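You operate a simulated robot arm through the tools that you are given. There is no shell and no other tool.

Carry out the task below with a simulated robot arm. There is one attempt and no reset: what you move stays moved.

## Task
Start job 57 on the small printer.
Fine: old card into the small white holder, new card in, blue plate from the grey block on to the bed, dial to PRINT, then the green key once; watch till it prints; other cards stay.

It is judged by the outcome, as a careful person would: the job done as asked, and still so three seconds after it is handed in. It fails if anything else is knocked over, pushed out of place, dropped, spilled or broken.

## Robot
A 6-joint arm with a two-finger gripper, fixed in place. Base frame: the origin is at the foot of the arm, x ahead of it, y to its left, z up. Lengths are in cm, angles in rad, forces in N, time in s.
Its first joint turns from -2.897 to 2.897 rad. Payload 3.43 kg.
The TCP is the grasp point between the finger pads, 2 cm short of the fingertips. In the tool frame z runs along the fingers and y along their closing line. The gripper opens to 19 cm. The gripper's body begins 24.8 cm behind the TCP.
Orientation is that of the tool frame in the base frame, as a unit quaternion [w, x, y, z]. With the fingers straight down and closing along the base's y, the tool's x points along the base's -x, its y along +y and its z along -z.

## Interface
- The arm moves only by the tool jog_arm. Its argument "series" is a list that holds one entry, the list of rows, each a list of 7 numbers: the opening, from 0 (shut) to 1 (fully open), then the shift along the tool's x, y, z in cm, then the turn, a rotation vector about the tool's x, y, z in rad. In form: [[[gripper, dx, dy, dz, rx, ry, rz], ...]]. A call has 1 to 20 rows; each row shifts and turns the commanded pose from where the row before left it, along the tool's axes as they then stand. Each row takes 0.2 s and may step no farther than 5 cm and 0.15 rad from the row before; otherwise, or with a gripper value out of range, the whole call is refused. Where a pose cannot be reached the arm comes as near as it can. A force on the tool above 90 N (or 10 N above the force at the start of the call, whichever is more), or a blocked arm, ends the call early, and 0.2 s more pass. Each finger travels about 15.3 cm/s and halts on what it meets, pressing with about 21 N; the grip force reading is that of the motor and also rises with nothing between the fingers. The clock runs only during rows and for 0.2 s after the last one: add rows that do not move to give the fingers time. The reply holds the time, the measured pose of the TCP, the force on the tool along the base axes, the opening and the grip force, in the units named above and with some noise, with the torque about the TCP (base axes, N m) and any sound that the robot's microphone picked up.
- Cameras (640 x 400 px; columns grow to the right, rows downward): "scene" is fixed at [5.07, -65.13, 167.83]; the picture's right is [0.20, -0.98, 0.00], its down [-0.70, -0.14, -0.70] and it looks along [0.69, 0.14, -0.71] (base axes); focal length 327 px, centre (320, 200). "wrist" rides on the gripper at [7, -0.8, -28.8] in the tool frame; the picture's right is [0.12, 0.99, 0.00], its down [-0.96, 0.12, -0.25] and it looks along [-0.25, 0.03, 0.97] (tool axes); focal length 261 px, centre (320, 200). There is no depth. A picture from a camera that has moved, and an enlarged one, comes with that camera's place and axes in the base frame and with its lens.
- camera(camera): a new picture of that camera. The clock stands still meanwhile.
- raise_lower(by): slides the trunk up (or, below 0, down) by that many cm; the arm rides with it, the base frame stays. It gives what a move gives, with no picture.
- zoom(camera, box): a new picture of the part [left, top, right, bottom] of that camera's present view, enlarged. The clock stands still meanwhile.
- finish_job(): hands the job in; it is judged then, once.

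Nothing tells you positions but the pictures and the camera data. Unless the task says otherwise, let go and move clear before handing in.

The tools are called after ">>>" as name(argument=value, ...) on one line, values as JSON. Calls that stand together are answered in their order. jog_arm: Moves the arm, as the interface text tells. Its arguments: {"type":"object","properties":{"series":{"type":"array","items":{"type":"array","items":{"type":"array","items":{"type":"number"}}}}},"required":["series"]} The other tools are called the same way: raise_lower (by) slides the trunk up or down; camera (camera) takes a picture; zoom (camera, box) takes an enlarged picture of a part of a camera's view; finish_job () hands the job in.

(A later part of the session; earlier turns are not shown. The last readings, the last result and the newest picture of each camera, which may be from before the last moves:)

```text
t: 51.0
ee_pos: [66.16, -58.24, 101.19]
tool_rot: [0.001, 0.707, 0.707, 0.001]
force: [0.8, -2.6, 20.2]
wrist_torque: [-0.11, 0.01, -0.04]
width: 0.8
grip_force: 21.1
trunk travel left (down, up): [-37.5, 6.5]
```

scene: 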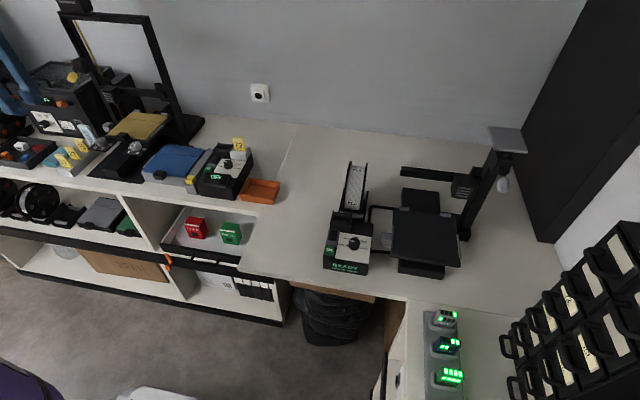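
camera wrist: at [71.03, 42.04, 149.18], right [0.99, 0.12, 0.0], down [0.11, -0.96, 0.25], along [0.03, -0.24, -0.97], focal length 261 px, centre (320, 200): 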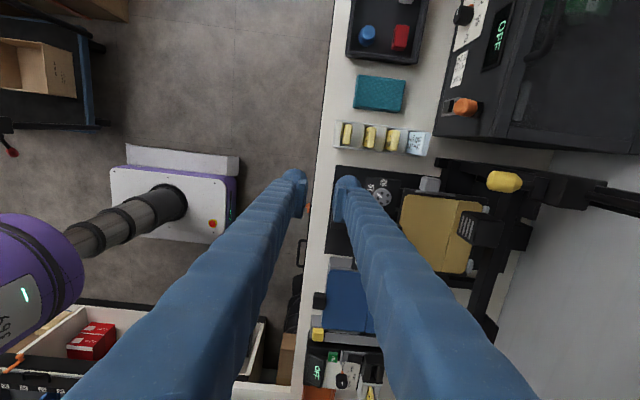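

Seated with the same firm contact. Easing, releasing with a small opening, and lifting clear.

>>> jog_arm(series=[[[0, 0, 0, -0.2, 0, 0, 0], [0.12, 0, 0, 0, 0, 0, 0], [0.12, 0, 0, 0, 0, 0, 0], [0.12, 0, 0, -1.5, 0, 0, 0], [0.12, 0, 0, -3.0, 0, 0, 0], [0.12, 0, 0, -4.0, 0, 0, 0], [0.12, 0, 0, -4.0, 0, 0, 0], [0.12, 0, 0, -4.0, 0, 0, 0], [0.12, 0, 0, 0, 0, 0, 0]]])

>>> zoom(camera="wrist", box=[250, 120, 410, 280])

>>> zoom(camera="scene", box=[310, 180, 390, 280])

```text
t: 53.0
ee_pos: [66.25, -58.23, 118.0]
tool_rot: [-0.001, 0.707, 0.707, 0.0]
force: [0.2, -0.7, -0.1]
wrist_torque: [-0.01, 0.03, -0.01]
width: 2.3
grip_force: 0.0
trunk travel left (down, up): [-37.5, 6.5]
```

```text
2.50 times, centred on (330, 200) of wrist
camera zoom: at [65.27, -51.22, 146.87], right [0.99, 0.12, 0.0], down [0.12, -0.96, 0.25], along [0.03, -0.24, -0.97], focal length 652 px, centre (295, 200)
```

zoom: 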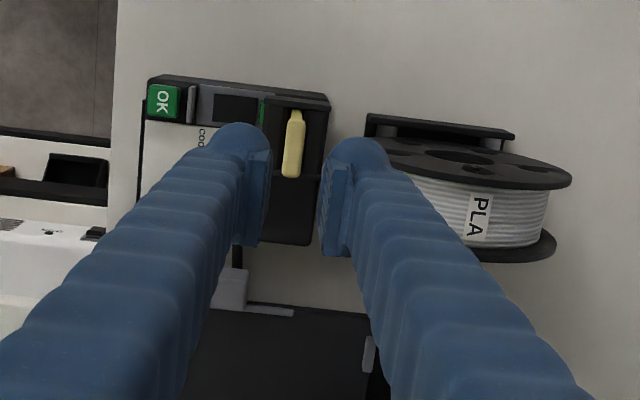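

```text
4.00 times, centred on (350, 230) of scene
camera zoom: at [5.07, -65.13, 167.83], right [0.2, -0.98, 0.0], down [-0.7, -0.14, -0.7], along [0.69, 0.14, -0.71], focal length 1307 px, centre (200, 80)
```

zoom: 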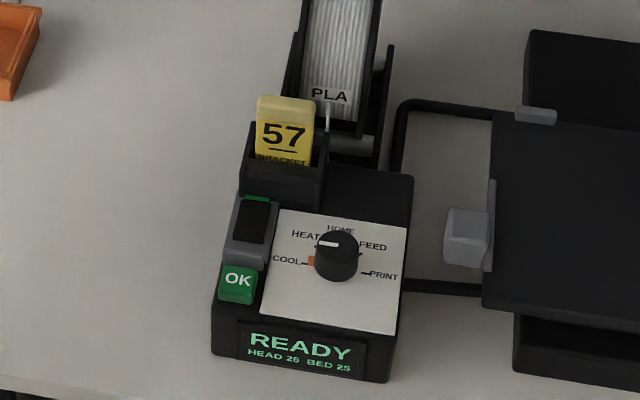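

Card 57 is seated in the printer, 72 is in the white holder. Now I'll turn the gripper back and study the printer's bed from above.

>>> jog_arm(series=[[[0.12, -1.0, -1.0, -0.4, 0, 0, -0.1428], [0.12, 0, 0, 0, 0, 0, -0.1428], [0.12, 0, 0, 0, 0, 0, -0.1428], [0.12, 0, 0, 0, 0, 0, -0.1428], [0.12, 0, 0, 0, 0, 0, -0.1428], [0.12, 0, 0, 0, 0, 0, -0.1428], [0.12, 0, 0, 0, 0, 0, -0.1428], [0.12, 0, 0, 0, 0, 0, -0.1428], [0.12, 0, 0, 0, 0, 0, -0.1428], [0.12, 0, 0, 0, 0, 0, -0.1428], [0.12, 0, 0, 0, 0, 0, -0.1428], [0.8, 4.5, -2, 0, 0, 0, 0], [0.8, 4.5, -2, 0, 0, 0, 0], [0.8, 0, -4, -1, 0, 0, 0], [0.8, 0, -4, -1, 0, 0, 0], [0.8, 0, 0, 0, 0, 0, 0], [0.8, 0, 0, 0, 0, 0, 0]]])

>>> camera(camera="wrist")

```text
t: 56.6
ee_pos: [56.09, -71.33, 120.17]
tool_rot: [-0.001, 0.0, 1.0, 0.001]
force: [-0.5, -0.3, 0.4]
wrist_torque: [0.0, -0.02, 0.03]
width: 15.21
grip_force: 0.2
trunk travel left (down, up): [-37.5, 6.5]
```

```text
taken
camera wrist: at [48.87, -72.25, 149.04], right [-0.12, 0.99, 0.0], down [0.96, 0.12, 0.25], along [0.25, 0.03, -0.97], focal length 261 px, centre (320, 200)
```

wrist: 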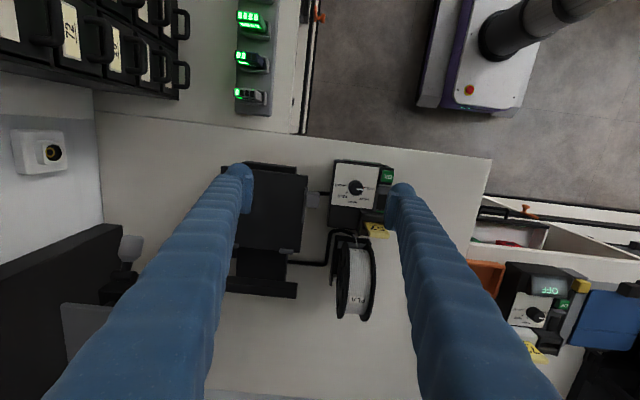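

>>> jog_arm(series=[[[1, 2, -4.5, 0, 0, 0, 0], [1, 2, -4.5, 0, 0, 0, 0], [1, 0, 0, 0, 0, 0, 0], [1, 0, 0, 0, 0, 0, 0]]])

>>> camera(camera="wrist")

>>> zoom(camera="wrist", box=[250, 140, 390, 280])

>>> zoom(camera="scene", box=[370, 160, 480, 290])

```text
t: 57.6
ee_pos: [52.19, -80.52, 120.64]
tool_rot: [0.0, 0.0, 1.0, 0.001]
force: [0.2, 0.2, 0.2]
wrist_torque: [0.02, 0.0, 0.0]
width: 19.01
grip_force: 0.0
trunk travel left (down, up): [-37.5, 6.5]
```

```text
taken
camera wrist: at [45.05, -81.35, 149.49], right [-0.12, 0.99, 0.0], down [0.96, 0.11, 0.25], along [0.25, 0.03, -0.97], focal length 261 px, centre (320, 200)
```

wrist: 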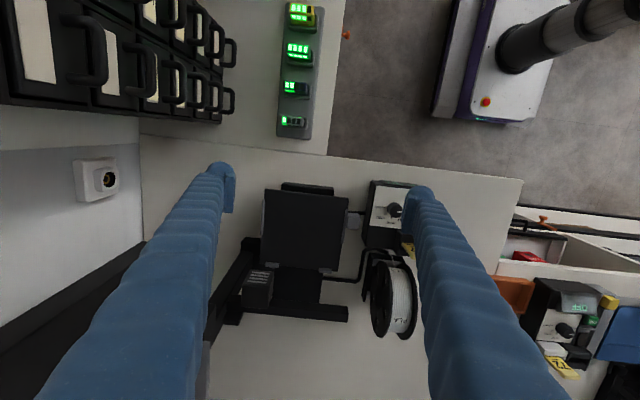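

```text
2.86 times, centred on (320, 210) of wrist
camera zoom: at [45.05, -81.35, 149.49], right [-0.12, 0.99, 0.0], down [0.96, 0.11, 0.25], along [0.25, 0.03, -0.97], focal length 745 px, centre (320, 171)
```

zoom: 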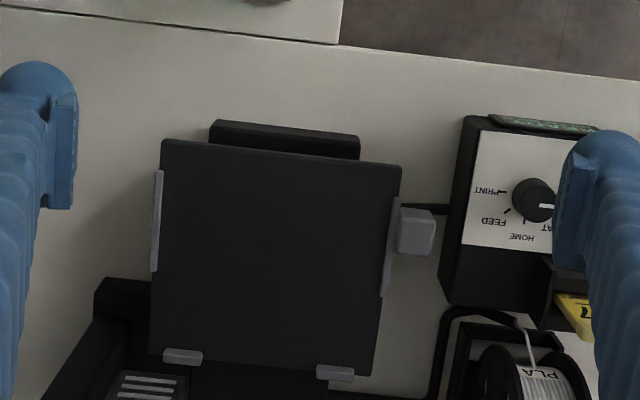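

```text
3.08 times, centred on (425, 225) of scene
camera zoom: at [5.07, -65.13, 167.83], right [0.2, -0.98, 0.0], down [-0.7, -0.14, -0.7], along [0.69, 0.14, -0.71], focal length 1006 px, centre (-3, 123)
```

zoom: 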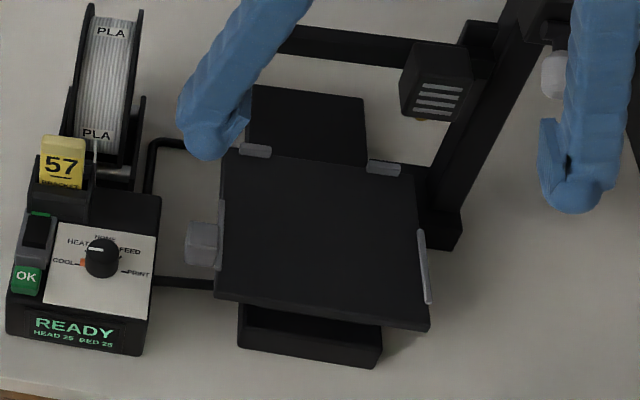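

The bed is 17.5 × 17.8 cm at z ≈ 95.4, squarely aligned, front edge at x ≈ 57.8, centre near (66.5, -82.5), with rear stops and low side rails. The handle spot there (about 57, -82.5) is near the reach limit, so I'll test it with an empty gripper.

>>> jog_arm(series=[[[0.3, -2.4, -1.0, 3, 0, 0, 0], [0.3, -2.4, -1.0, 3, 0, 0, 0], [0.3, 0, 0, 4, 0, 0, 0], [0.3, 0, 0, 4, 0, 0, 0], [0.3, 0, 0, 3.5, 0, 0, 0], [0.3, 0, 0, 0, 0, 0, 0]]])

>>> zoom(camera="wrist", box=[220, 130, 420, 330])

>>> zoom(camera="scene", box=[360, 110, 540, 290])

```text
t: 59.0
ee_pos: [57.11, -82.36, 102.76]
tool_rot: [0.0, 0.0, 1.0, 0.001]
force: [0.0, 0.1, 0.1]
wrist_torque: [-0.01, 0.0, 0.0]
width: 5.72
grip_force: 0.1
trunk travel left (down, up): [-37.5, 6.5]
```

```text
2.00 times, centred on (320, 230) of wrist
camera zoom: at [49.96, -83.24, 131.59], right [-0.12, 0.99, 0.0], down [0.96, 0.11, 0.25], along [0.25, 0.03, -0.97], focal length 521 px, centre (320, 140)
```

zoom: 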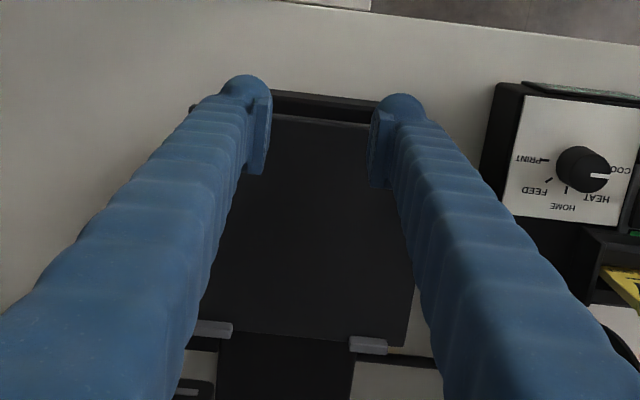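

```text
2.22 times, centred on (450, 200) of scene
camera zoom: at [5.07, -65.13, 167.83], right [0.2, -0.98, 0.0], down [-0.7, -0.14, -0.7], along [0.69, 0.14, -0.71], focal length 726 px, centre (31, 200)
```

zoom: 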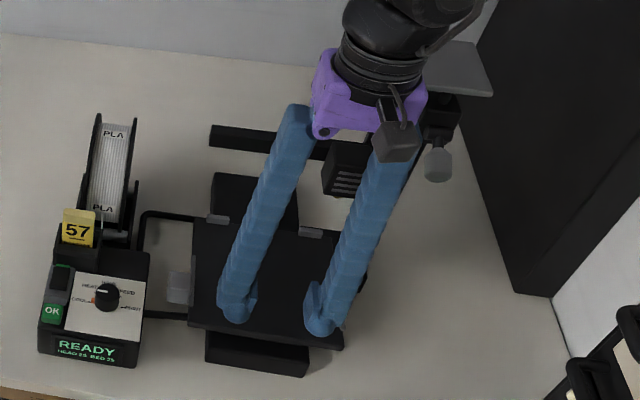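

Reach is fine there with the tool straight down. From this close I'll look at the bed's side rails and the grey knob.

>>> zoom(camera="scene", box=[380, 195, 480, 280])

>>> zoom(camera="scene", box=[395, 225, 425, 255])

>>> zoom(camera="scene", box=[120, 100, 180, 160])

>>> zoom(camera="scene", box=[140, 135, 210, 195])

```text
4.71 times, centred on (430, 238) of scene
camera zoom: at [5.07, -65.13, 167.83], right [0.2, -0.98, 0.0], down [-0.7, -0.14, -0.7], along [0.69, 0.14, -0.71], focal length 1538 px, centre (-198, 24)
```

zoom: 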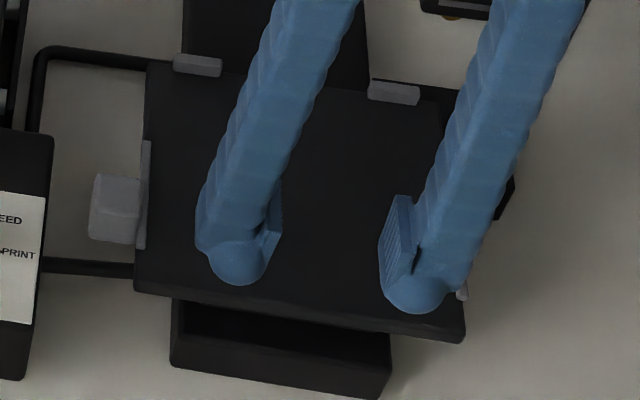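

```text
13.33 times, centred on (410, 240) of scene
camera zoom: at [5.07, -65.13, 167.83], right [0.2, -0.98, 0.0], down [-0.7, -0.14, -0.7], along [0.69, 0.14, -0.71], focal length 4357 px, centre (-880, -333)
```

zoom: 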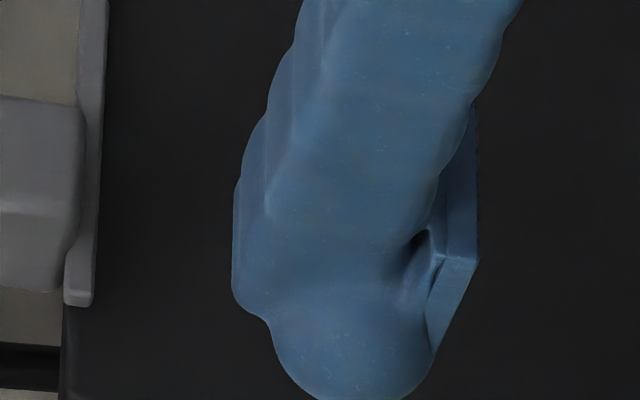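

```text
6.67 times, centred on (150, 130) of scene
camera zoom: at [5.07, -65.13, 167.83], right [0.2, -0.98, 0.0], down [-0.7, -0.14, -0.7], along [0.69, 0.14, -0.71], focal length 2178 px, centre (1453, 667)
```

zoom: 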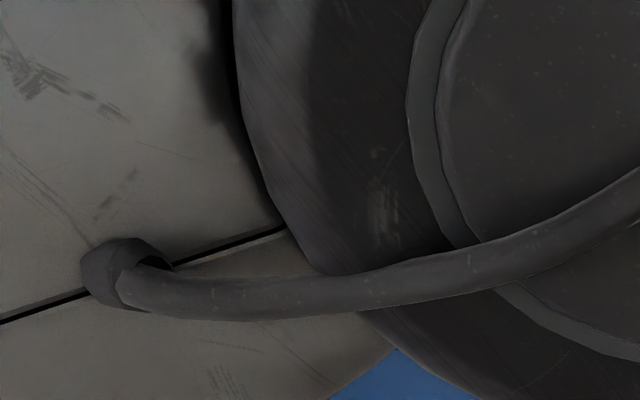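

```text
6.67 times, centred on (175, 165) of scene
camera zoom: at [5.07, -65.13, 167.83], right [0.2, -0.98, 0.0], down [-0.7, -0.14, -0.7], along [0.69, 0.14, -0.71], focal length 2178 px, centre (1287, 433)
```

zoom: 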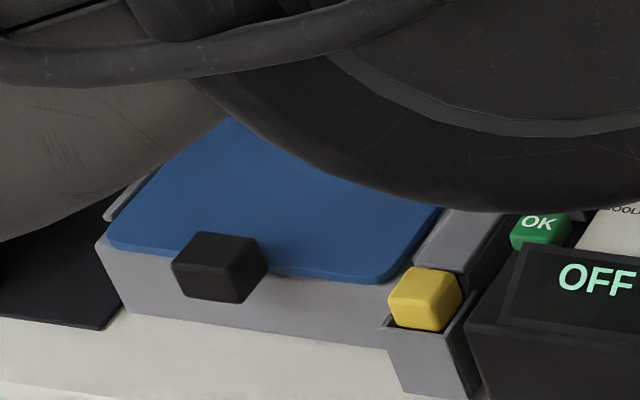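

The bed has fixed rails and stops only. Before fetching the plate I'll go back left, first to set card 27 upright again; moving up and across.

>>> jog_arm(series=[[[0.3, 0, 0, -4.7, 0, 0, 0], [0.3, 0, 0, -4.7, 0, 0, 0], [0.3, 0, 0, -4.7, 0, 0, 0], [0.3, 0, 0, -4.7, 0, 0, 0], [0.3, -0.4, 4.9, 0, 0, 0, 0], [0.3, -0.4, 4.9, 0, 0, 0, 0], [0.3, -0.4, 4.9, 0, 0, 0, 0], [0.3, -0.4, 4.9, 0, 0, 0, 0], [0.3, -0.4, 4.9, 0, 0, 0, 0], [0.3, -0.4, 4.9, 0, 0, 0, 0], [0.3, -0.4, 4.9, 0, 0, 0, 0], [0.3, -0.4, 4.9, 0, 0, 0, 0], [0.3, -0.4, 4.9, 0, 0, 0, 0], [0.3, -0.4, 4.9, 0, 0, 0, 0], [0.3, -0.4, 4.9, 0, 0, 0, 0], [0.3, -0.4, 4.9, 0, 0, 0, 0], [0.3, -0.4, 4.9, 0, 0, 0, 0], [0.3, -0.4, 4.9, 0, 0, 0, 0], [0.3, -0.4, 4.9, 0, 0, 0, 0], [0.3, -0.4, 4.9, 0, 0, 0, 0]]])

>>> zoom(camera="wrist", box=[220, 100, 420, 300])

```text
t: 63.2
ee_pos: [67.38, -70.19, 128.96]
tool_rot: [-0.002, 0.0, 1.0, 0.003]
force: [-0.3, -0.3, -0.5]
wrist_torque: [0.09, -0.05, -0.01]
width: 5.68
grip_force: 0.1
out of reach, approached as far as the arm can: row 4, 5, 6, 7, 8, 9, 10, 11, 12, 13, 14, 15, 16, 17, 18, 19, 20
trunk travel left (down, up): [-37.5, 6.5]
```

```text
2.00 times, centred on (320, 200) of wrist
camera zoom: at [60.21, -71.12, 157.84], right [-0.12, 0.99, 0.01], down [0.96, 0.11, 0.24], along [0.24, 0.04, -0.97], focal length 521 px, centre (320, 200)
```

zoom: 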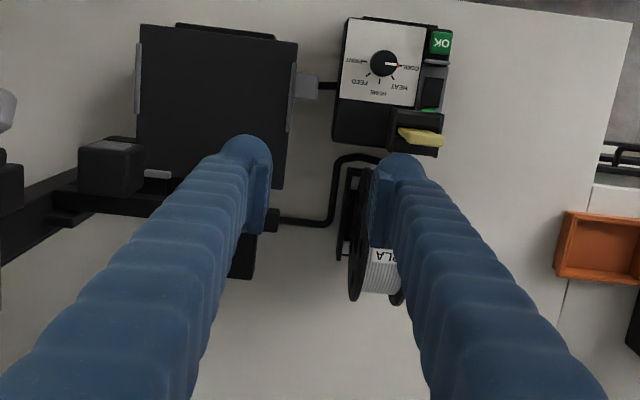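

Going straight up there hit the reach boundary and the arm slid along it (no contact). I'll pull back toward the base first, then cross over.

>>> jog_arm(series=[[[0.3, 4, 1, 1.5, 0, 0, 0], [0.3, 4, 1, 1.5, 0, 0, 0], [0.3, 4, 1, 1.5, 0, 0, 0], [0.3, 0, 0, 0, 0, 0, 0]]])

```text
t: 64.2
ee_pos: [65.94, -71.23, 129.49]
tool_rot: [-0.001, 0.0, 1.0, 0.002]
force: [0.0, -0.2, 0.0]
wrist_torque: [0.01, -0.02, 0.0]
width: 5.7
grip_force: 0.0
out of reach, approached as far as the arm can: row 1, 2, 3
trunk travel left (down, up): [-37.5, 6.5]
```

>>> jog_arm(series=[[[0.3, 0, 0, 0, 0, 0, 0], [0.3, 1, 0, 0, 0, 0, 0], [0.3, 1, 0, 0, 0, 0, 0], [0.3, 1, 0, 0, 0, 0, 0]]])

```text
t: 65.2
ee_pos: [64.14, -72.22, 130.12]
tool_rot: [-0.001, 0.0, 1.0, 0.003]
force: [-0.1, -0.2, 1.0]
wrist_torque: [0.04, -0.04, -0.02]
width: 5.72
grip_force: 0.1
out of reach, approached as far as the arm can: row 2, 3, 4
trunk travel left (down, up): [-37.5, 6.5]
```

>>> jog_arm(series=[[[0.3, 2.28, 2.57, 2.08, 0, 0, 0], [0.3, 2.28, 2.57, 2.08, 0, 0, 0], [0.3, 2.28, 2.57, 2.08, 0, 0, 0], [0.3, 2.28, 2.57, 2.08, 0, 0, 0], [0.3, 0, 0, 0, 0, 0, 0]]])

```text
t: 66.4
ee_pos: [64.19, -72.35, 130.11]
tool_rot: [-0.001, -0.001, 1.0, 0.003]
force: [0.5, 0.2, -0.4]
wrist_torque: [0.02, -0.05, -0.01]
width: 5.71
grip_force: 0.2
out of reach, approached as far as the arm can: row 1, 2, 3, 4
trunk travel left (down, up): [-37.5, 6.5]
```

The elbow is fully stretched, so inward moves do nothing; moving along the arc (down and slightly outward) should bend it again. The space below is clear at this height.

>>> jog_arm(series=[[[0.3, -1.0, -1.1, 2.6, 0, 0, 0], [0.3, -0.8, -0.9, 2.6, 0, 0, 0], [0.3, 0, 0, 2.6, 0, 0, 0], [0.3, 0, 0, 0, 0, 0, 0]]])

```text
t: 67.4
ee_pos: [66.04, -74.0, 122.01]
tool_rot: [-0.001, 0.0, 1.0, 0.004]
force: [0.2, 0.3, -0.4]
wrist_torque: [-0.02, 0.06, 0.04]
width: 5.71
grip_force: 0.0
out of reach, approached as far as the arm can: row 2
trunk travel left (down, up): [-37.5, 6.5]
```

>>> jog_arm(series=[[[0.3, 0, 0, 3, 0, 0, 0], [0.3, 1, 1.2, 2, 0, 0, 0], [0.3, 2, 2.2, 0, 0, 0, 0], [0.3, 3, 3.3, 0, 0, 0, 0], [0.3, 0, 0, 0, 0, 0, 0]]])

```text
t: 68.6
ee_pos: [66.43, -74.76, 118.43]
tool_rot: [-0.002, 0.0, 1.0, 0.002]
force: [0.8, 0.3, -0.2]
wrist_torque: [0.0, -0.01, -0.02]
width: 5.67
grip_force: 0.1
out of reach, approached as far as the arm can: row 1, 2, 3, 4
trunk travel left (down, up): [-37.5, 6.5]
```

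>>> jog_arm(series=[[[0.3, -2.99, 2.66, 0, 0, 0, -0.04], [0.3, 0, 0, 0, 0, 0, 0]]])

```text
t: 69.2
ee_pos: [69.51, -71.99, 118.32]
tool_rot: [0.0, -0.02, 1.0, 0.001]
force: [0.2, 1.1, -0.1]
wrist_torque: [-0.06, -0.04, -0.03]
width: 5.69
grip_force: 0.1
trunk travel left (down, up): [-37.5, 6.5]
```

Turning about the base axis works, so only the straight elbow blocks inward motion. Swinging the fingertips inward with a tilt should bend the elbow; the area below is clear.

>>> jog_arm(series=[[[0.3, 3.13, 3.24, 0, -0.086, 0.083, 0], [0.3, 3.13, 3.24, 0, -0.086, 0.083, 0], [0.3, 3.13, 3.24, 0, -0.086, 0.083, 0], [0.3, 0, 0, 0, 0, 0, 0]]])

```text
t: 70.2
ee_pos: [59.34, -62.43, 120.15]
tool_rot: [-0.126, -0.021, 0.984, 0.125]
force: [0.3, -0.3, 0.2]
wrist_torque: [-0.05, -0.1, 0.01]
width: 5.7
grip_force: 0.0
out of reach, approached as far as the arm can: row 2
trunk travel left (down, up): [-37.5, 6.5]
```

That freed the elbow. Now untilting while easing inward.

>>> jog_arm(series=[[[0.3, 1, 1, 0, 0, 0, 0], [0.3, 1, 1, 0, 0.043, -0.042, 0], [0.3, 1, 1, 0, 0.086, -0.083, 0], [0.3, 0.5, 0.5, 0, 0.086, -0.083, 0], [0.3, 0, 0, 0, 0.043, -0.041, 0.04], [0.3, 0, 0, 0, 0, 0, 0]]])

```text
t: 71.6
ee_pos: [56.08, -59.29, 121.61]
tool_rot: [0.0, 0.0, 1.0, 0.0]
force: [0.5, -0.3, 0.9]
wrist_torque: [-0.04, -0.06, -0.02]
width: 5.68
grip_force: 0.0
trunk travel left (down, up): [-37.5, 6.5]
```

Free again at (56, -59, 122), and I now know the limit: radius ≤ ~102 cm near z ≈ 96, less when higher. Crossing over to the card rack.

>>> jog_arm(series=[[[0.4, -0.4, 4.9, 0, 0, 0, 0], [0.4, -0.4, 4.9, 0, 0, 0, 0], [0.4, -0.4, 4.9, 0, 0, 0, 0], [0.4, -0.4, 4.9, 0, 0, 0, 0], [0.4, -0.4, 4.9, 0, 0, 0, 0], [0.4, -0.4, 4.9, 0, 0, 0, 0], [0.4, -0.4, 4.9, 0, 0, 0, 0], [0.4, -0.4, 4.9, 0, 0, 0, 0], [0.4, -0.4, 4.9, 0, 0, 0, 0], [0.4, -0.4, 4.9, 0, 0, 0, 0], [0.4, -0.4, 4.9, 0, 0, 0, 0], [0.4, -0.4, 4.9, 0, 0, 0, 0], [0.4, -0.4, 4.9, 0, 0, 0, 0], [0.4, -0.4, 4.9, 0, 0, 0, 0], [0.4, -0.4, 4.9, 0, 0, 0, 0], [0.4, -0.4, 4.9, 0, 0, 0, 0], [0.4, -0.4, 4.9, 0, 0, 0, 0], [0.4, -0.4, 4.9, 0, 0, 0, 0], [0.4, -0.4, 4.9, 0, 0, 0, 0], [0.4, -0.4, 4.9, 0, 0, 0, 0]]])

>>> camera(camera="wrist")

>>> zoom(camera="wrist", box=[270, 150, 410, 290])

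```text
t: 75.8
ee_pos: [63.91, 38.45, 121.73]
tool_rot: [0.001, 0.0, 1.0, -0.001]
force: [-0.7, -0.5, -1.0]
wrist_torque: [-0.08, -0.01, -0.01]
width: 7.57
grip_force: 0.0
trunk travel left (down, up): [-37.5, 6.5]
```

```text
taken
camera wrist: at [56.89, 37.58, 150.58], right [-0.12, 0.99, 0.0], down [0.96, 0.12, 0.25], along [0.24, 0.03, -0.97], focal length 261 px, centre (320, 200)
```

wrist: 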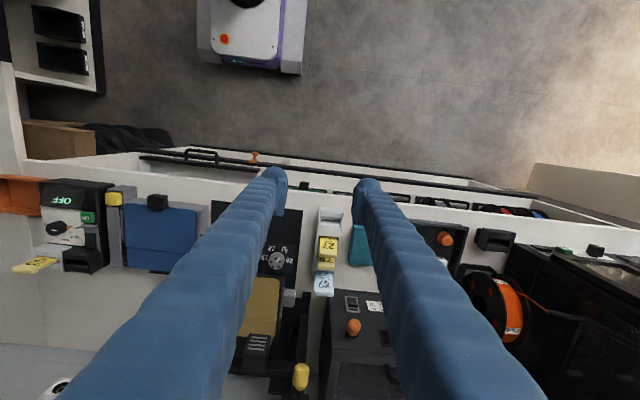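

```text
2.86 times, centred on (340, 220) of wrist
camera zoom: at [56.89, 37.58, 150.58], right [-0.12, 0.99, 0.0], down [0.96, 0.12, 0.25], along [0.24, 0.03, -0.97], focal length 745 px, centre (263, 143)
```

zoom: 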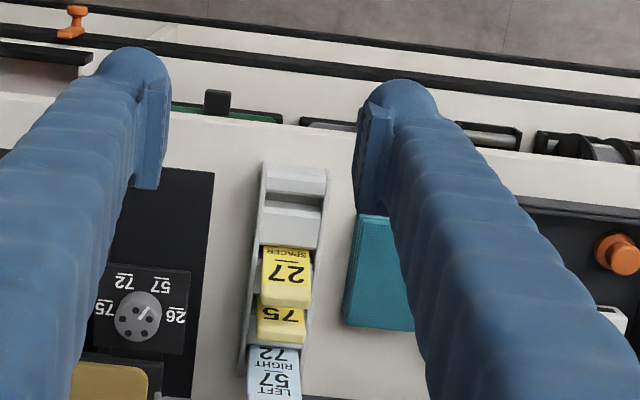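

From here I can straddle card 27 by its side edges (clear of the teal stack and the knob panel). I'll tilt the tool 0.22 rad to match its lean and approach from above.

>>> jog_arm(series=[[[0.32, 0, 0, 0, 0, 0.11, 0], [0.32, 0, 0, 0, 0, 0.11, 0], [0.32, -3.9, 0.7, 2.13, 0, 0, 0], [0.32, -3.9, 0.7, 2.13, 0, 0, 0], [0.32, -3.9, 0.7, 2.13, 0, 0, 0], [0.32, -3.9, 0.7, 2.13, 0, 0, 0], [0.32, -3.9, 0.7, 2.13, 0, 0, 0], [0.32, -3.86, 0.7, 2.13, 0, 0, 0], [0.32, 0, 0, 0, 0, 0, 0], [0.32, 0, 0, 0, 0, 0, 0]]])

>>> zoom(camera="wrist", box=[250, 130, 390, 270])

>>> zoom(camera="scene", box=[40, 110, 120, 180])

```text
t: 78.0
ee_pos: [84.2, 43.0, 103.81]
tool_rot: [-0.111, 0.0, 0.994, 0.0]
force: [0.8, 0.0, -0.6]
wrist_torque: [0.01, 0.09, -0.02]
width: 6.09
grip_force: 0.0
trunk travel left (down, up): [-37.5, 6.5]
```

```text
2.86 times, centred on (320, 200) of wrist
camera zoom: at [83.59, 42.04, 133.46], right [-0.12, 0.99, 0.03], down [0.99, 0.12, 0.03], along [0.03, 0.03, -1.0], focal length 745 px, centre (320, 200)
```

zoom: 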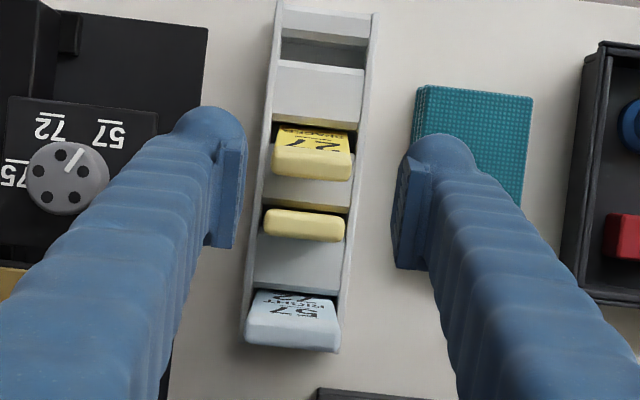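

```text
5.71 times, centred on (80, 145) of scene
camera zoom: at [5.07, -65.13, 167.83], right [0.2, -0.98, 0.0], down [-0.7, -0.14, -0.7], along [0.69, 0.14, -0.71], focal length 1867 px, centre (1691, 514)
```

zoom: 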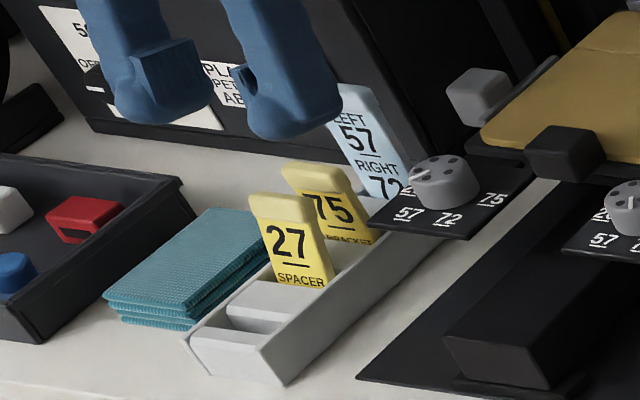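

Clear overhead view: card 27's tab is centred near (82.9, 42.5), leaning 1.6 cm; 75 is untouched. Shifting slightly and descending along the card with the fingers either side.

>>> jog_arm(series=[[[0.32, 0.39, -0.45, 0.1, 0, 0, 0], [0.32, 0, 0, 2.5, 0, 0, 0], [0.32, 0, 0, 2.5, 0, 0, 0], [0.32, 0, 0, 1.5, 0, 0, 0], [0.32, 0, 0, 1.5, 0, 0, 0], [0.32, 0, 0, 0, 0, 0, 0]]])

>>> zoom(camera="wrist", box=[250, 130, 390, 270])

>>> zoom(camera="scene", box=[40, 110, 120, 180])

```text
t: 79.4
ee_pos: [81.92, 42.34, 96.24]
tool_rot: [-0.11, 0.0, 0.994, 0.001]
force: [0.7, 0.7, 0.3]
wrist_torque: [-0.01, 0.01, -0.01]
width: 6.08
grip_force: 0.1
trunk travel left (down, up): [-37.5, 6.5]
```

```text
2.86 times, centred on (320, 200) of wrist
camera zoom: at [81.2, 41.49, 125.87], right [-0.12, 0.99, 0.03], down [0.99, 0.12, 0.03], along [0.03, 0.03, -1.0], focal length 745 px, centre (320, 200)
```

zoom: 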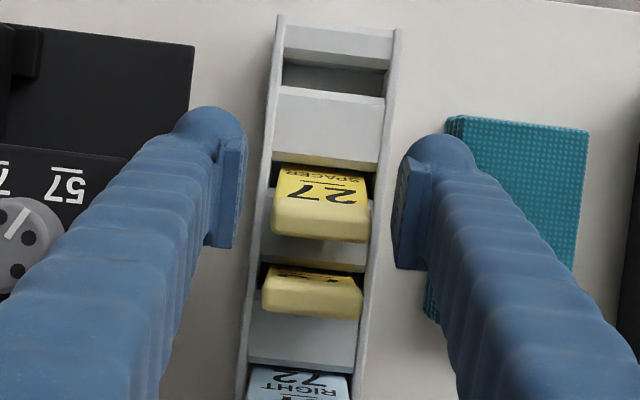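

```text
5.71 times, centred on (80, 145) of scene
camera zoom: at [5.07, -65.13, 167.83], right [0.2, -0.98, 0.0], down [-0.7, -0.14, -0.7], along [0.69, 0.14, -0.71], focal length 1867 px, centre (1691, 514)
```

zoom: 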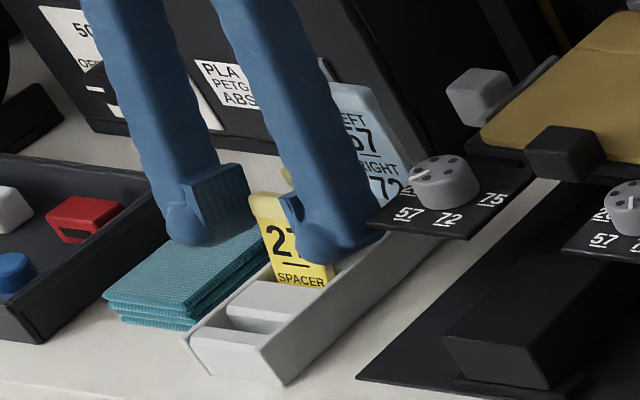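

Fingers straddle the card properly. A little lower, then close gently on the card's side edges.

>>> jog_arm(series=[[[0.32, -0.3, 0.1, 0.6, 0, 0, 0], [0.32, 0, 0, 0, 0, 0, 0], [0.18, 0, 0, 0, 0, 0, 0], [0.18, 0, 0, 0, 0, 0, 0], [0.18, 0, 0, 0, 0, 0, 0]]])

>>> zoom(camera="wrist", box=[250, 130, 390, 270])

>>> zoom(camera="scene", box=[40, 110, 120, 180])

```text
t: 80.6
ee_pos: [82.07, 42.55, 95.51]
tool_rot: [-0.11, -0.001, 0.994, 0.001]
force: [-1.0, -0.4, 1.9]
wrist_torque: [-0.03, 0.03, 0.01]
width: 3.84
grip_force: 21.1
trunk travel left (down, up): [-37.5, 6.5]
```

```text
2.86 times, centred on (320, 200) of wrist
camera zoom: at [81.32, 41.64, 125.23], right [-0.12, 0.99, 0.03], down [0.99, 0.12, 0.03], along [0.03, 0.03, -1.0], focal length 745 px, centre (320, 200)
```

zoom: 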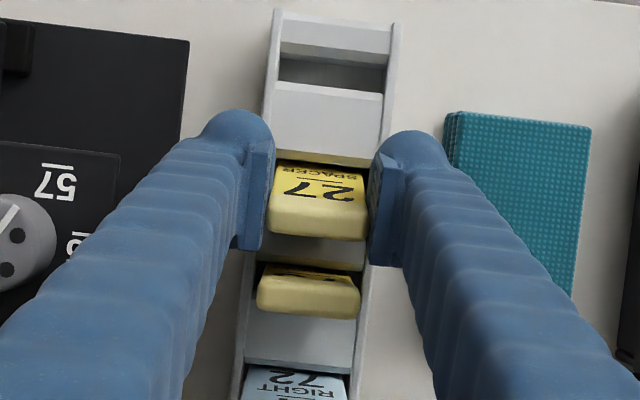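

```text
5.71 times, centred on (80, 145) of scene
camera zoom: at [5.07, -65.13, 167.83], right [0.2, -0.98, 0.0], down [-0.7, -0.14, -0.7], along [0.69, 0.14, -0.71], focal length 1867 px, centre (1691, 514)
```

zoom: 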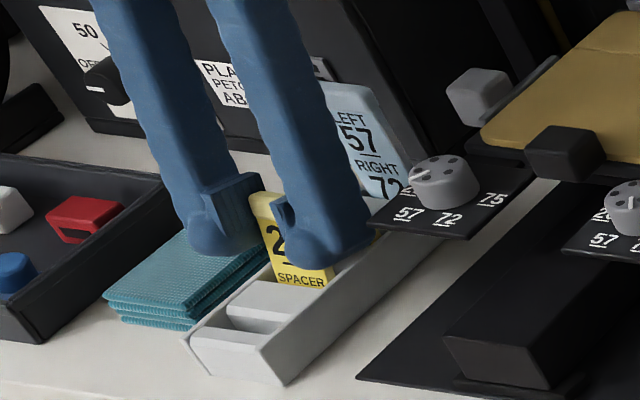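

Card 27 is held by its edges (3.84 cm). Now I pivot it upright about its foot.

>>> jog_arm(series=[[[0.18, 0.277, 0, 0.02, 0, -0.055, 0], [0.18, 0.277, 0, 0.01, 0, -0.055, 0], [0.18, 0.277, 0, 0, 0, -0.055, 0], [0.18, 0.277, 0, 0, 0, -0.055, 0], [0.18, 0, 0, 0, 0, 0, 0]]])

>>> zoom(camera="wrist", box=[250, 130, 390, 270])

>>> zoom(camera="scene", box=[40, 110, 120, 180])

```text
t: 81.8
ee_pos: [81.02, 42.5, 95.63]
tool_rot: [0.0, 0.0, 1.0, 0.0]
force: [-0.3, -1.3, 0.1]
wrist_torque: [0.0, 0.02, 0.01]
width: 3.84
grip_force: 21.0
trunk travel left (down, up): [-37.5, 6.5]
```

```text
2.86 times, centred on (320, 200) of wrist
camera zoom: at [73.89, 41.66, 124.38], right [-0.12, 0.99, 0.0], down [0.96, 0.12, 0.25], along [0.25, 0.03, -0.97], focal length 745 px, centre (320, 200)
```

zoom: 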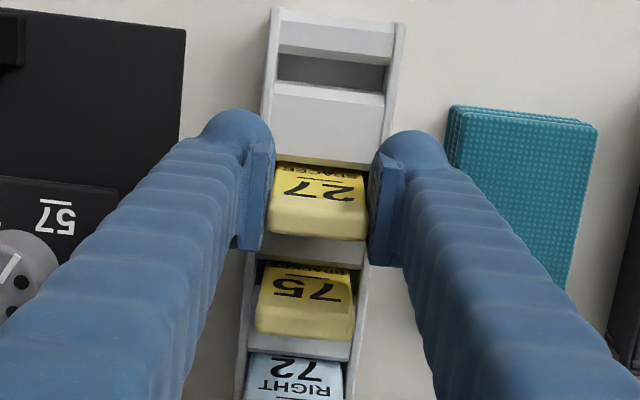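

```text
5.71 times, centred on (80, 145) of scene
camera zoom: at [5.07, -65.13, 167.83], right [0.2, -0.98, 0.0], down [-0.7, -0.14, -0.7], along [0.69, 0.14, -0.71], focal length 1867 px, centre (1691, 514)
```

zoom: 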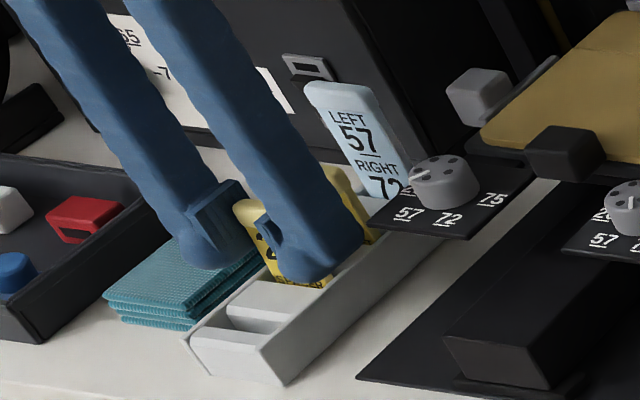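

It now looks just like its neighbour 75. I'll press it down lightly to be sure it's seated, release, and back straight up.

>>> jog_arm(series=[[[0.18, 0, 0, 0.15, 0, 0, 0], [0.18, 0, 0, 0, 0, 0, 0]]])

```text
t: 82.4
ee_pos: [80.98, 42.54, 95.56]
tool_rot: [0.0, 0.0, 1.0, 0.001]
force: [1.2, -0.2, 3.0]
wrist_torque: [-0.01, -0.02, -0.01]
width: 3.83
grip_force: 20.8
trunk travel left (down, up): [-37.5, 6.5]
```

>>> jog_arm(series=[[[0.22, 0, 0, 0, 0, 0, 0], [0.25, 0, 0, 0, 0, 0, 0], [0.28, 0, 0, 0, 0, 0, 0], [0.28, 0, 0, -1.0, 0, 0, 0], [0.28, 0, 0, -2.0, 0, 0, 0], [0.28, 0, 0, -3.0, 0, 0, 0], [0.28, 0, 0, -4.0, 0, 0, 0], [0.28, 0, 0, -4.0, 0, 0, 0], [0.28, 0, 0, 0, 0, 0, 0]]])

>>> zoom(camera="wrist", box=[250, 110, 390, 250])

>>> zoom(camera="scene", box=[40, 110, 120, 180])

```text
t: 84.4
ee_pos: [80.83, 42.39, 109.54]
tool_rot: [-0.001, 0.001, 1.0, 0.0]
force: [0.2, 0.6, 0.8]
wrist_torque: [0.0, 0.04, -0.02]
width: 5.29
grip_force: 0.1
trunk travel left (down, up): [-37.5, 6.5]
```

```text
2.86 times, centred on (320, 180) of wrist
camera zoom: at [73.73, 41.59, 138.34], right [-0.12, 0.99, 0.0], down [0.96, 0.12, 0.25], along [0.24, 0.03, -0.97], focal length 745 px, centre (320, 257)
```

zoom: 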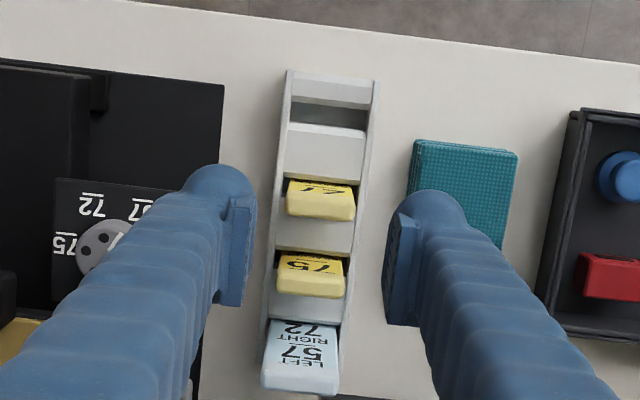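

```text
5.71 times, centred on (80, 145) of scene
camera zoom: at [5.07, -65.13, 167.83], right [0.2, -0.98, 0.0], down [-0.7, -0.14, -0.7], along [0.69, 0.14, -0.71], focal length 1867 px, centre (1691, 514)
```

zoom: 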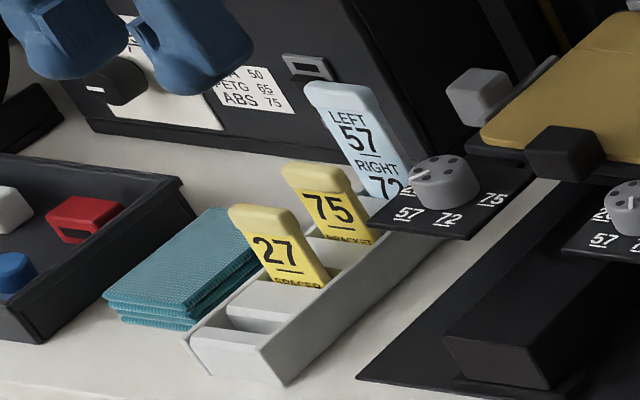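

Card 27 is upright again, just as before. Now to the blue plate: retreat up and back, then over to its handle.

>>> jog_arm(series=[[[0.28, 0, 0, -3.5, 0, 0, 0], [0.28, 2, 0, -3.5, 0, 0, 0], [0.28, 3, 0, -3.0, 0, 0, 0], [0.5, 4, 0, 0, 0, 0, 0], [0.5, 4, -1, 0, 0, 0, 0], [0.5, 0, -4.9, 0, 0, 0, 0], [0.5, 0, -4.9, 0, 0, 0, 0], [0.5, 0, -4.9, 0, 0, 0, 0], [0.5, 0, -4.9, 0, 0, 0, 0], [0.5, 0, -4.9, 0, 0, 0, 0], [0.5, 0, -4.9, 0, 0, 0, 0], [0.5, 0, -4.9, 0, 0, 0, 0], [0.5, 0, -3.9, 0, 0, 0, 0], [0.5, 0, 0, 0, 0, 0, 0], [0.5, 0, 0, 0, 0, 0, 0]]])

>>> zoom(camera="wrist", box=[220, 100, 420, 300])

>>> camera(camera="scene")

```text
t: 87.6
ee_pos: [67.89, 3.45, 119.66]
tool_rot: [0.0, -0.001, 1.0, 0.0]
force: [-0.2, -0.2, -0.1]
wrist_torque: [-0.05, -0.01, -0.03]
width: 9.51
grip_force: 0.0
trunk travel left (down, up): [-37.5, 6.5]
```

```text
2.00 times, centred on (320, 200) of wrist
camera zoom: at [60.81, 2.53, 148.5], right [-0.12, 0.99, 0.0], down [0.96, 0.12, 0.25], along [0.25, 0.03, -0.97], focal length 521 px, centre (320, 200)
```

zoom: 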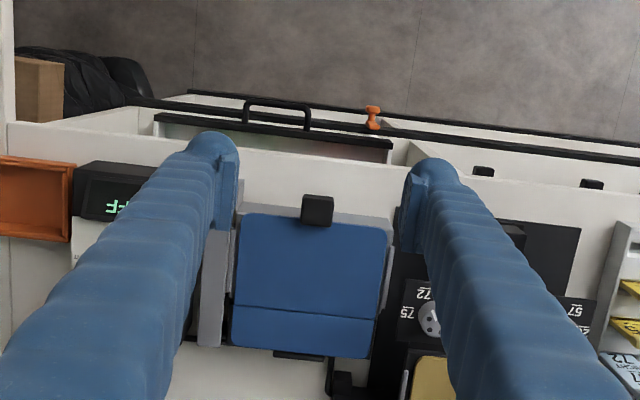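

```text
taken
```

scene: 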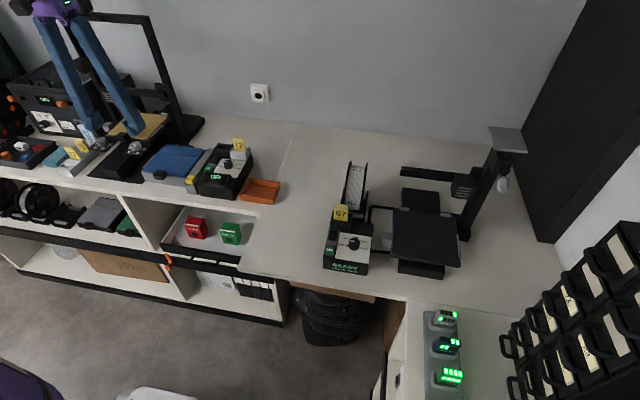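

The plate is 15.7 × 15.7 cm at z ≈ 95, centred about (84.5, 4.1), square to the base axes; its handle is centred at about (75, 4). I'll move over the handle for a close look.

>>> jog_arm(series=[[[0.35, -3.5, 0.3, 3, 0, 0, 0], [0.35, -3.5, 0.3, 3, 0, 0, 0], [0.35, 0, 0, 4, 0, 0, 0], [0.35, 0, 0, 2, 0, 0, 0], [0.35, 0, 0, 0, 0, 0, 0], [0.35, 0, 0, 0, 0, 0, 0]]])

>>> zoom(camera="wrist", box=[260, 140, 380, 260])

>>> zoom(camera="scene", box=[130, 130, 210, 200])

>>> zoom(camera="scene", box=[145, 160, 175, 190])

```text
t: 89.0
ee_pos: [74.9, 3.99, 107.55]
tool_rot: [0.0, 0.0, 1.0, 0.001]
force: [-0.8, 0.1, 0.5]
wrist_torque: [-0.01, -0.02, -0.01]
width: 6.65
grip_force: 0.0
trunk travel left (down, up): [-37.5, 6.5]
```

```text
3.33 times, centred on (320, 200) of wrist
camera zoom: at [67.84, 3.07, 136.26], right [-0.12, 0.99, 0.0], down [0.96, 0.12, 0.25], along [0.25, 0.03, -0.97], focal length 869 px, centre (320, 200)
```

zoom: 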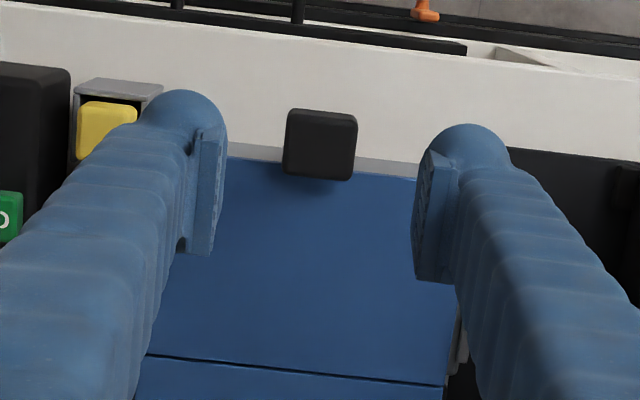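

```text
5.71 times, centred on (170, 165) of scene
camera zoom: at [5.07, -65.13, 167.83], right [0.2, -0.98, 0.0], down [-0.7, -0.14, -0.7], along [0.69, 0.14, -0.71], focal length 1867 px, centre (1177, 400)
```

zoom: 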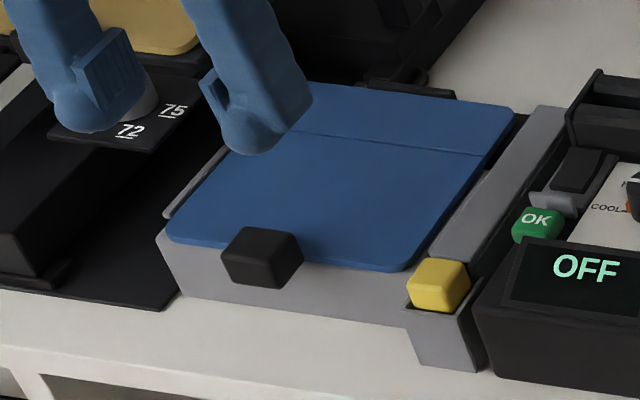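

```text
13.33 times, centred on (160, 175) of scene
camera zoom: at [5.07, -65.13, 167.83], right [0.2, -0.98, 0.0], down [-0.7, -0.14, -0.7], along [0.69, 0.14, -0.71], focal length 4357 px, centre (2453, 533)
```

zoom: 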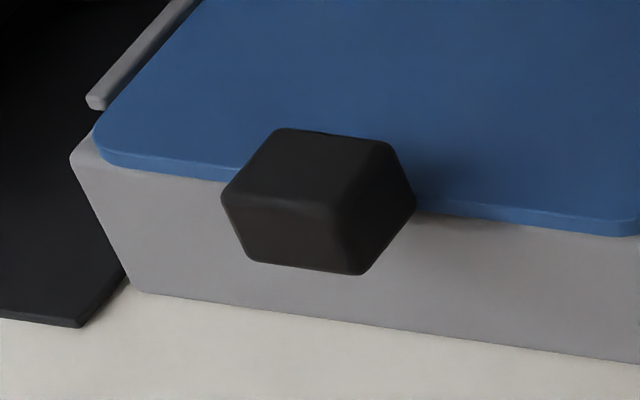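

The handle block is about 3.2 × 2.6 × 2 cm, protruding from the plate's front edge, top at z ≈ 96.5. I'll grip it from both sides with the fingers kept in front of the plate edge; descending with a check on the way.

>>> jog_arm(series=[[[0.33, 0.6, -0.14, 2, 0, 0, 0], [0.33, 0, 0, 3, 0, 0, 0], [0.33, 0, 0, 2.5, 0, 0, 0], [0.33, 0, 0, 0, 0, 0, 0], [0.33, 0, 0, 0, 0, 0, 0]]])

>>> zoom(camera="wrist", box=[260, 140, 380, 260])

>>> zoom(camera="scene", box=[130, 130, 210, 200])

```text
t: 90.2
ee_pos: [74.31, 3.76, 99.92]
tool_rot: [0.0, 0.0, 1.0, 0.001]
force: [1.0, 0.2, 0.7]
wrist_torque: [-0.04, 0.01, 0.01]
width: 6.29
grip_force: 0.1
trunk travel left (down, up): [-37.5, 6.5]
```

```text
3.33 times, centred on (320, 200) of wrist
camera zoom: at [67.16, 2.83, 128.8], right [-0.12, 0.99, 0.0], down [0.96, 0.12, 0.25], along [0.24, 0.03, -0.97], focal length 869 px, centre (320, 200)
```

zoom: 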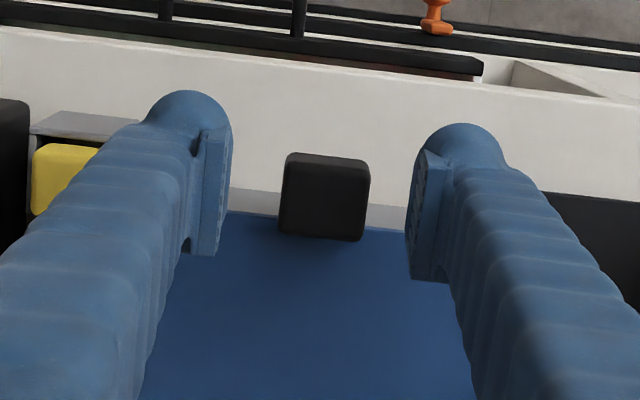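

```text
5.71 times, centred on (170, 165) of scene
camera zoom: at [5.07, -65.13, 167.83], right [0.2, -0.98, 0.0], down [-0.7, -0.14, -0.7], along [0.69, 0.14, -0.71], focal length 1867 px, centre (1177, 400)
```

zoom: 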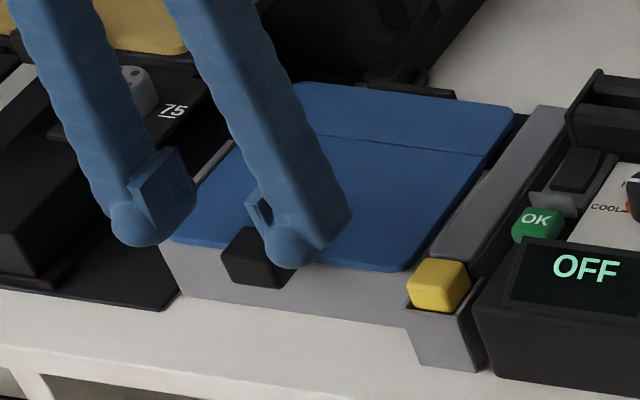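

Centred on the handle. Shifting 0.3 cm toward the base for clearance from the plate edge, then down and close.

>>> jog_arm(series=[[[0.33, 0.3, 0, 1.0, 0, 0, 0], [0.33, 0, 0, 1.3, 0, 0, 0], [0.33, 0, 0, 1.0, 0, 0, 0], [0.33, 0, 0, 0, 0, 0, 0]]])

>>> zoom(camera="wrist", box=[260, 140, 380, 260])

>>> zoom(camera="scene", box=[130, 140, 200, 200])

```text
t: 91.2
ee_pos: [74.14, 3.8, 96.57]
tool_rot: [0.0, 0.0, 1.0, 0.001]
force: [-0.2, 0.2, -1.0]
wrist_torque: [0.0, 0.0, 0.02]
width: 6.29
grip_force: 0.0
trunk travel left (down, up): [-37.5, 6.5]
```

```text
3.33 times, centred on (320, 200) of wrist
camera zoom: at [66.96, 2.9, 125.51], right [-0.12, 0.99, 0.0], down [0.96, 0.12, 0.25], along [0.25, 0.03, -0.97], focal length 869 px, centre (320, 200)
```

zoom: 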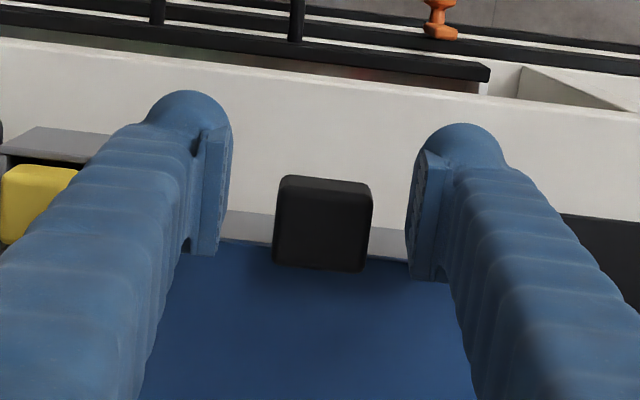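

```text
6.67 times, centred on (165, 170) of scene
camera zoom: at [5.07, -65.13, 167.83], right [0.2, -0.98, 0.0], down [-0.7, -0.14, -0.7], along [0.69, 0.14, -0.71], focal length 2178 px, centre (1353, 400)
```

zoom: 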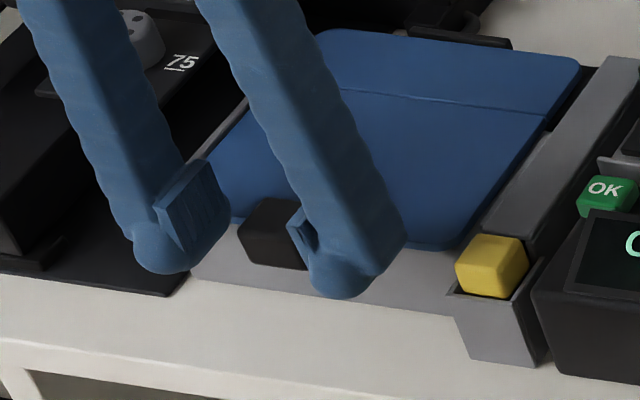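

>>> jog_arm(series=[[[0, 0, 0, 0, 0, 0, 0], [0, 0, 0, 0, 0, 0, 0], [0, 0, 0, 0, 0, 0, 0]]])

>>> zoom(camera="wrist", box=[260, 140, 380, 260])

```text
t: 92.0
ee_pos: [74.17, 3.92, 96.69]
tool_rot: [0.0, -0.001, 1.0, 0.001]
force: [-0.4, 13.7, 0.1]
wrist_torque: [0.15, 0.12, 0.24]
width: 3.3
grip_force: 20.6
trunk travel left (down, up): [-37.5, 6.5]
```

```text
3.33 times, centred on (320, 200) of wrist
camera zoom: at [66.98, 3.02, 125.49], right [-0.12, 0.99, 0.0], down [0.96, 0.12, 0.25], along [0.24, 0.03, -0.97], focal length 869 px, centre (320, 200)
```

zoom: 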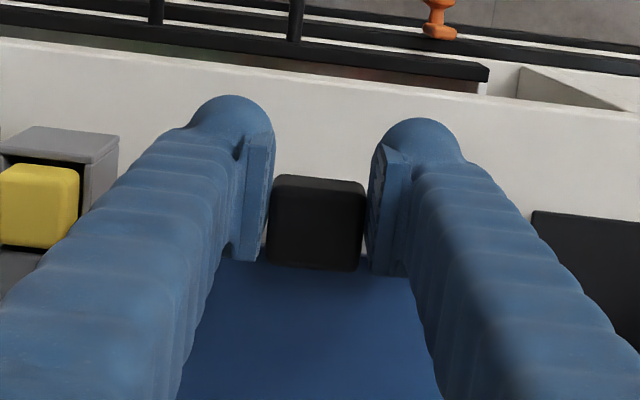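

Handle gripped at 3.3 cm, but there's a 14 N sideways push, so I'll move 0.15 cm left to relieve it before lifting.

>>> jog_arm(series=[[[0, 0, 0.15, 0, 0, 0, 0], [0, 0, 0, 0, 0, 0, 0]]])

```text
t: 92.6
ee_pos: [74.13, 3.86, 96.75]
tool_rot: [0.001, -0.001, 1.0, -0.001]
force: [0.9, 8.3, -0.3]
wrist_torque: [0.03, 0.12, -0.06]
width: 3.31
grip_force: 21.4
trunk travel left (down, up): [-37.5, 6.5]
```

>>> jog_arm(series=[[[0, 0, 0.2, 0, 0, 0, 0], [0, 0, 0, 0, 0, 0, 0]]])

```text
t: 93.2
ee_pos: [74.09, 3.96, 96.64]
tool_rot: [0.0, 0.0, 1.0, 0.001]
force: [5.8, -3.9, 2.1]
wrist_torque: [-0.1, -0.16, -0.21]
width: 3.3
grip_force: 21.0
trunk travel left (down, up): [-37.5, 6.5]
```

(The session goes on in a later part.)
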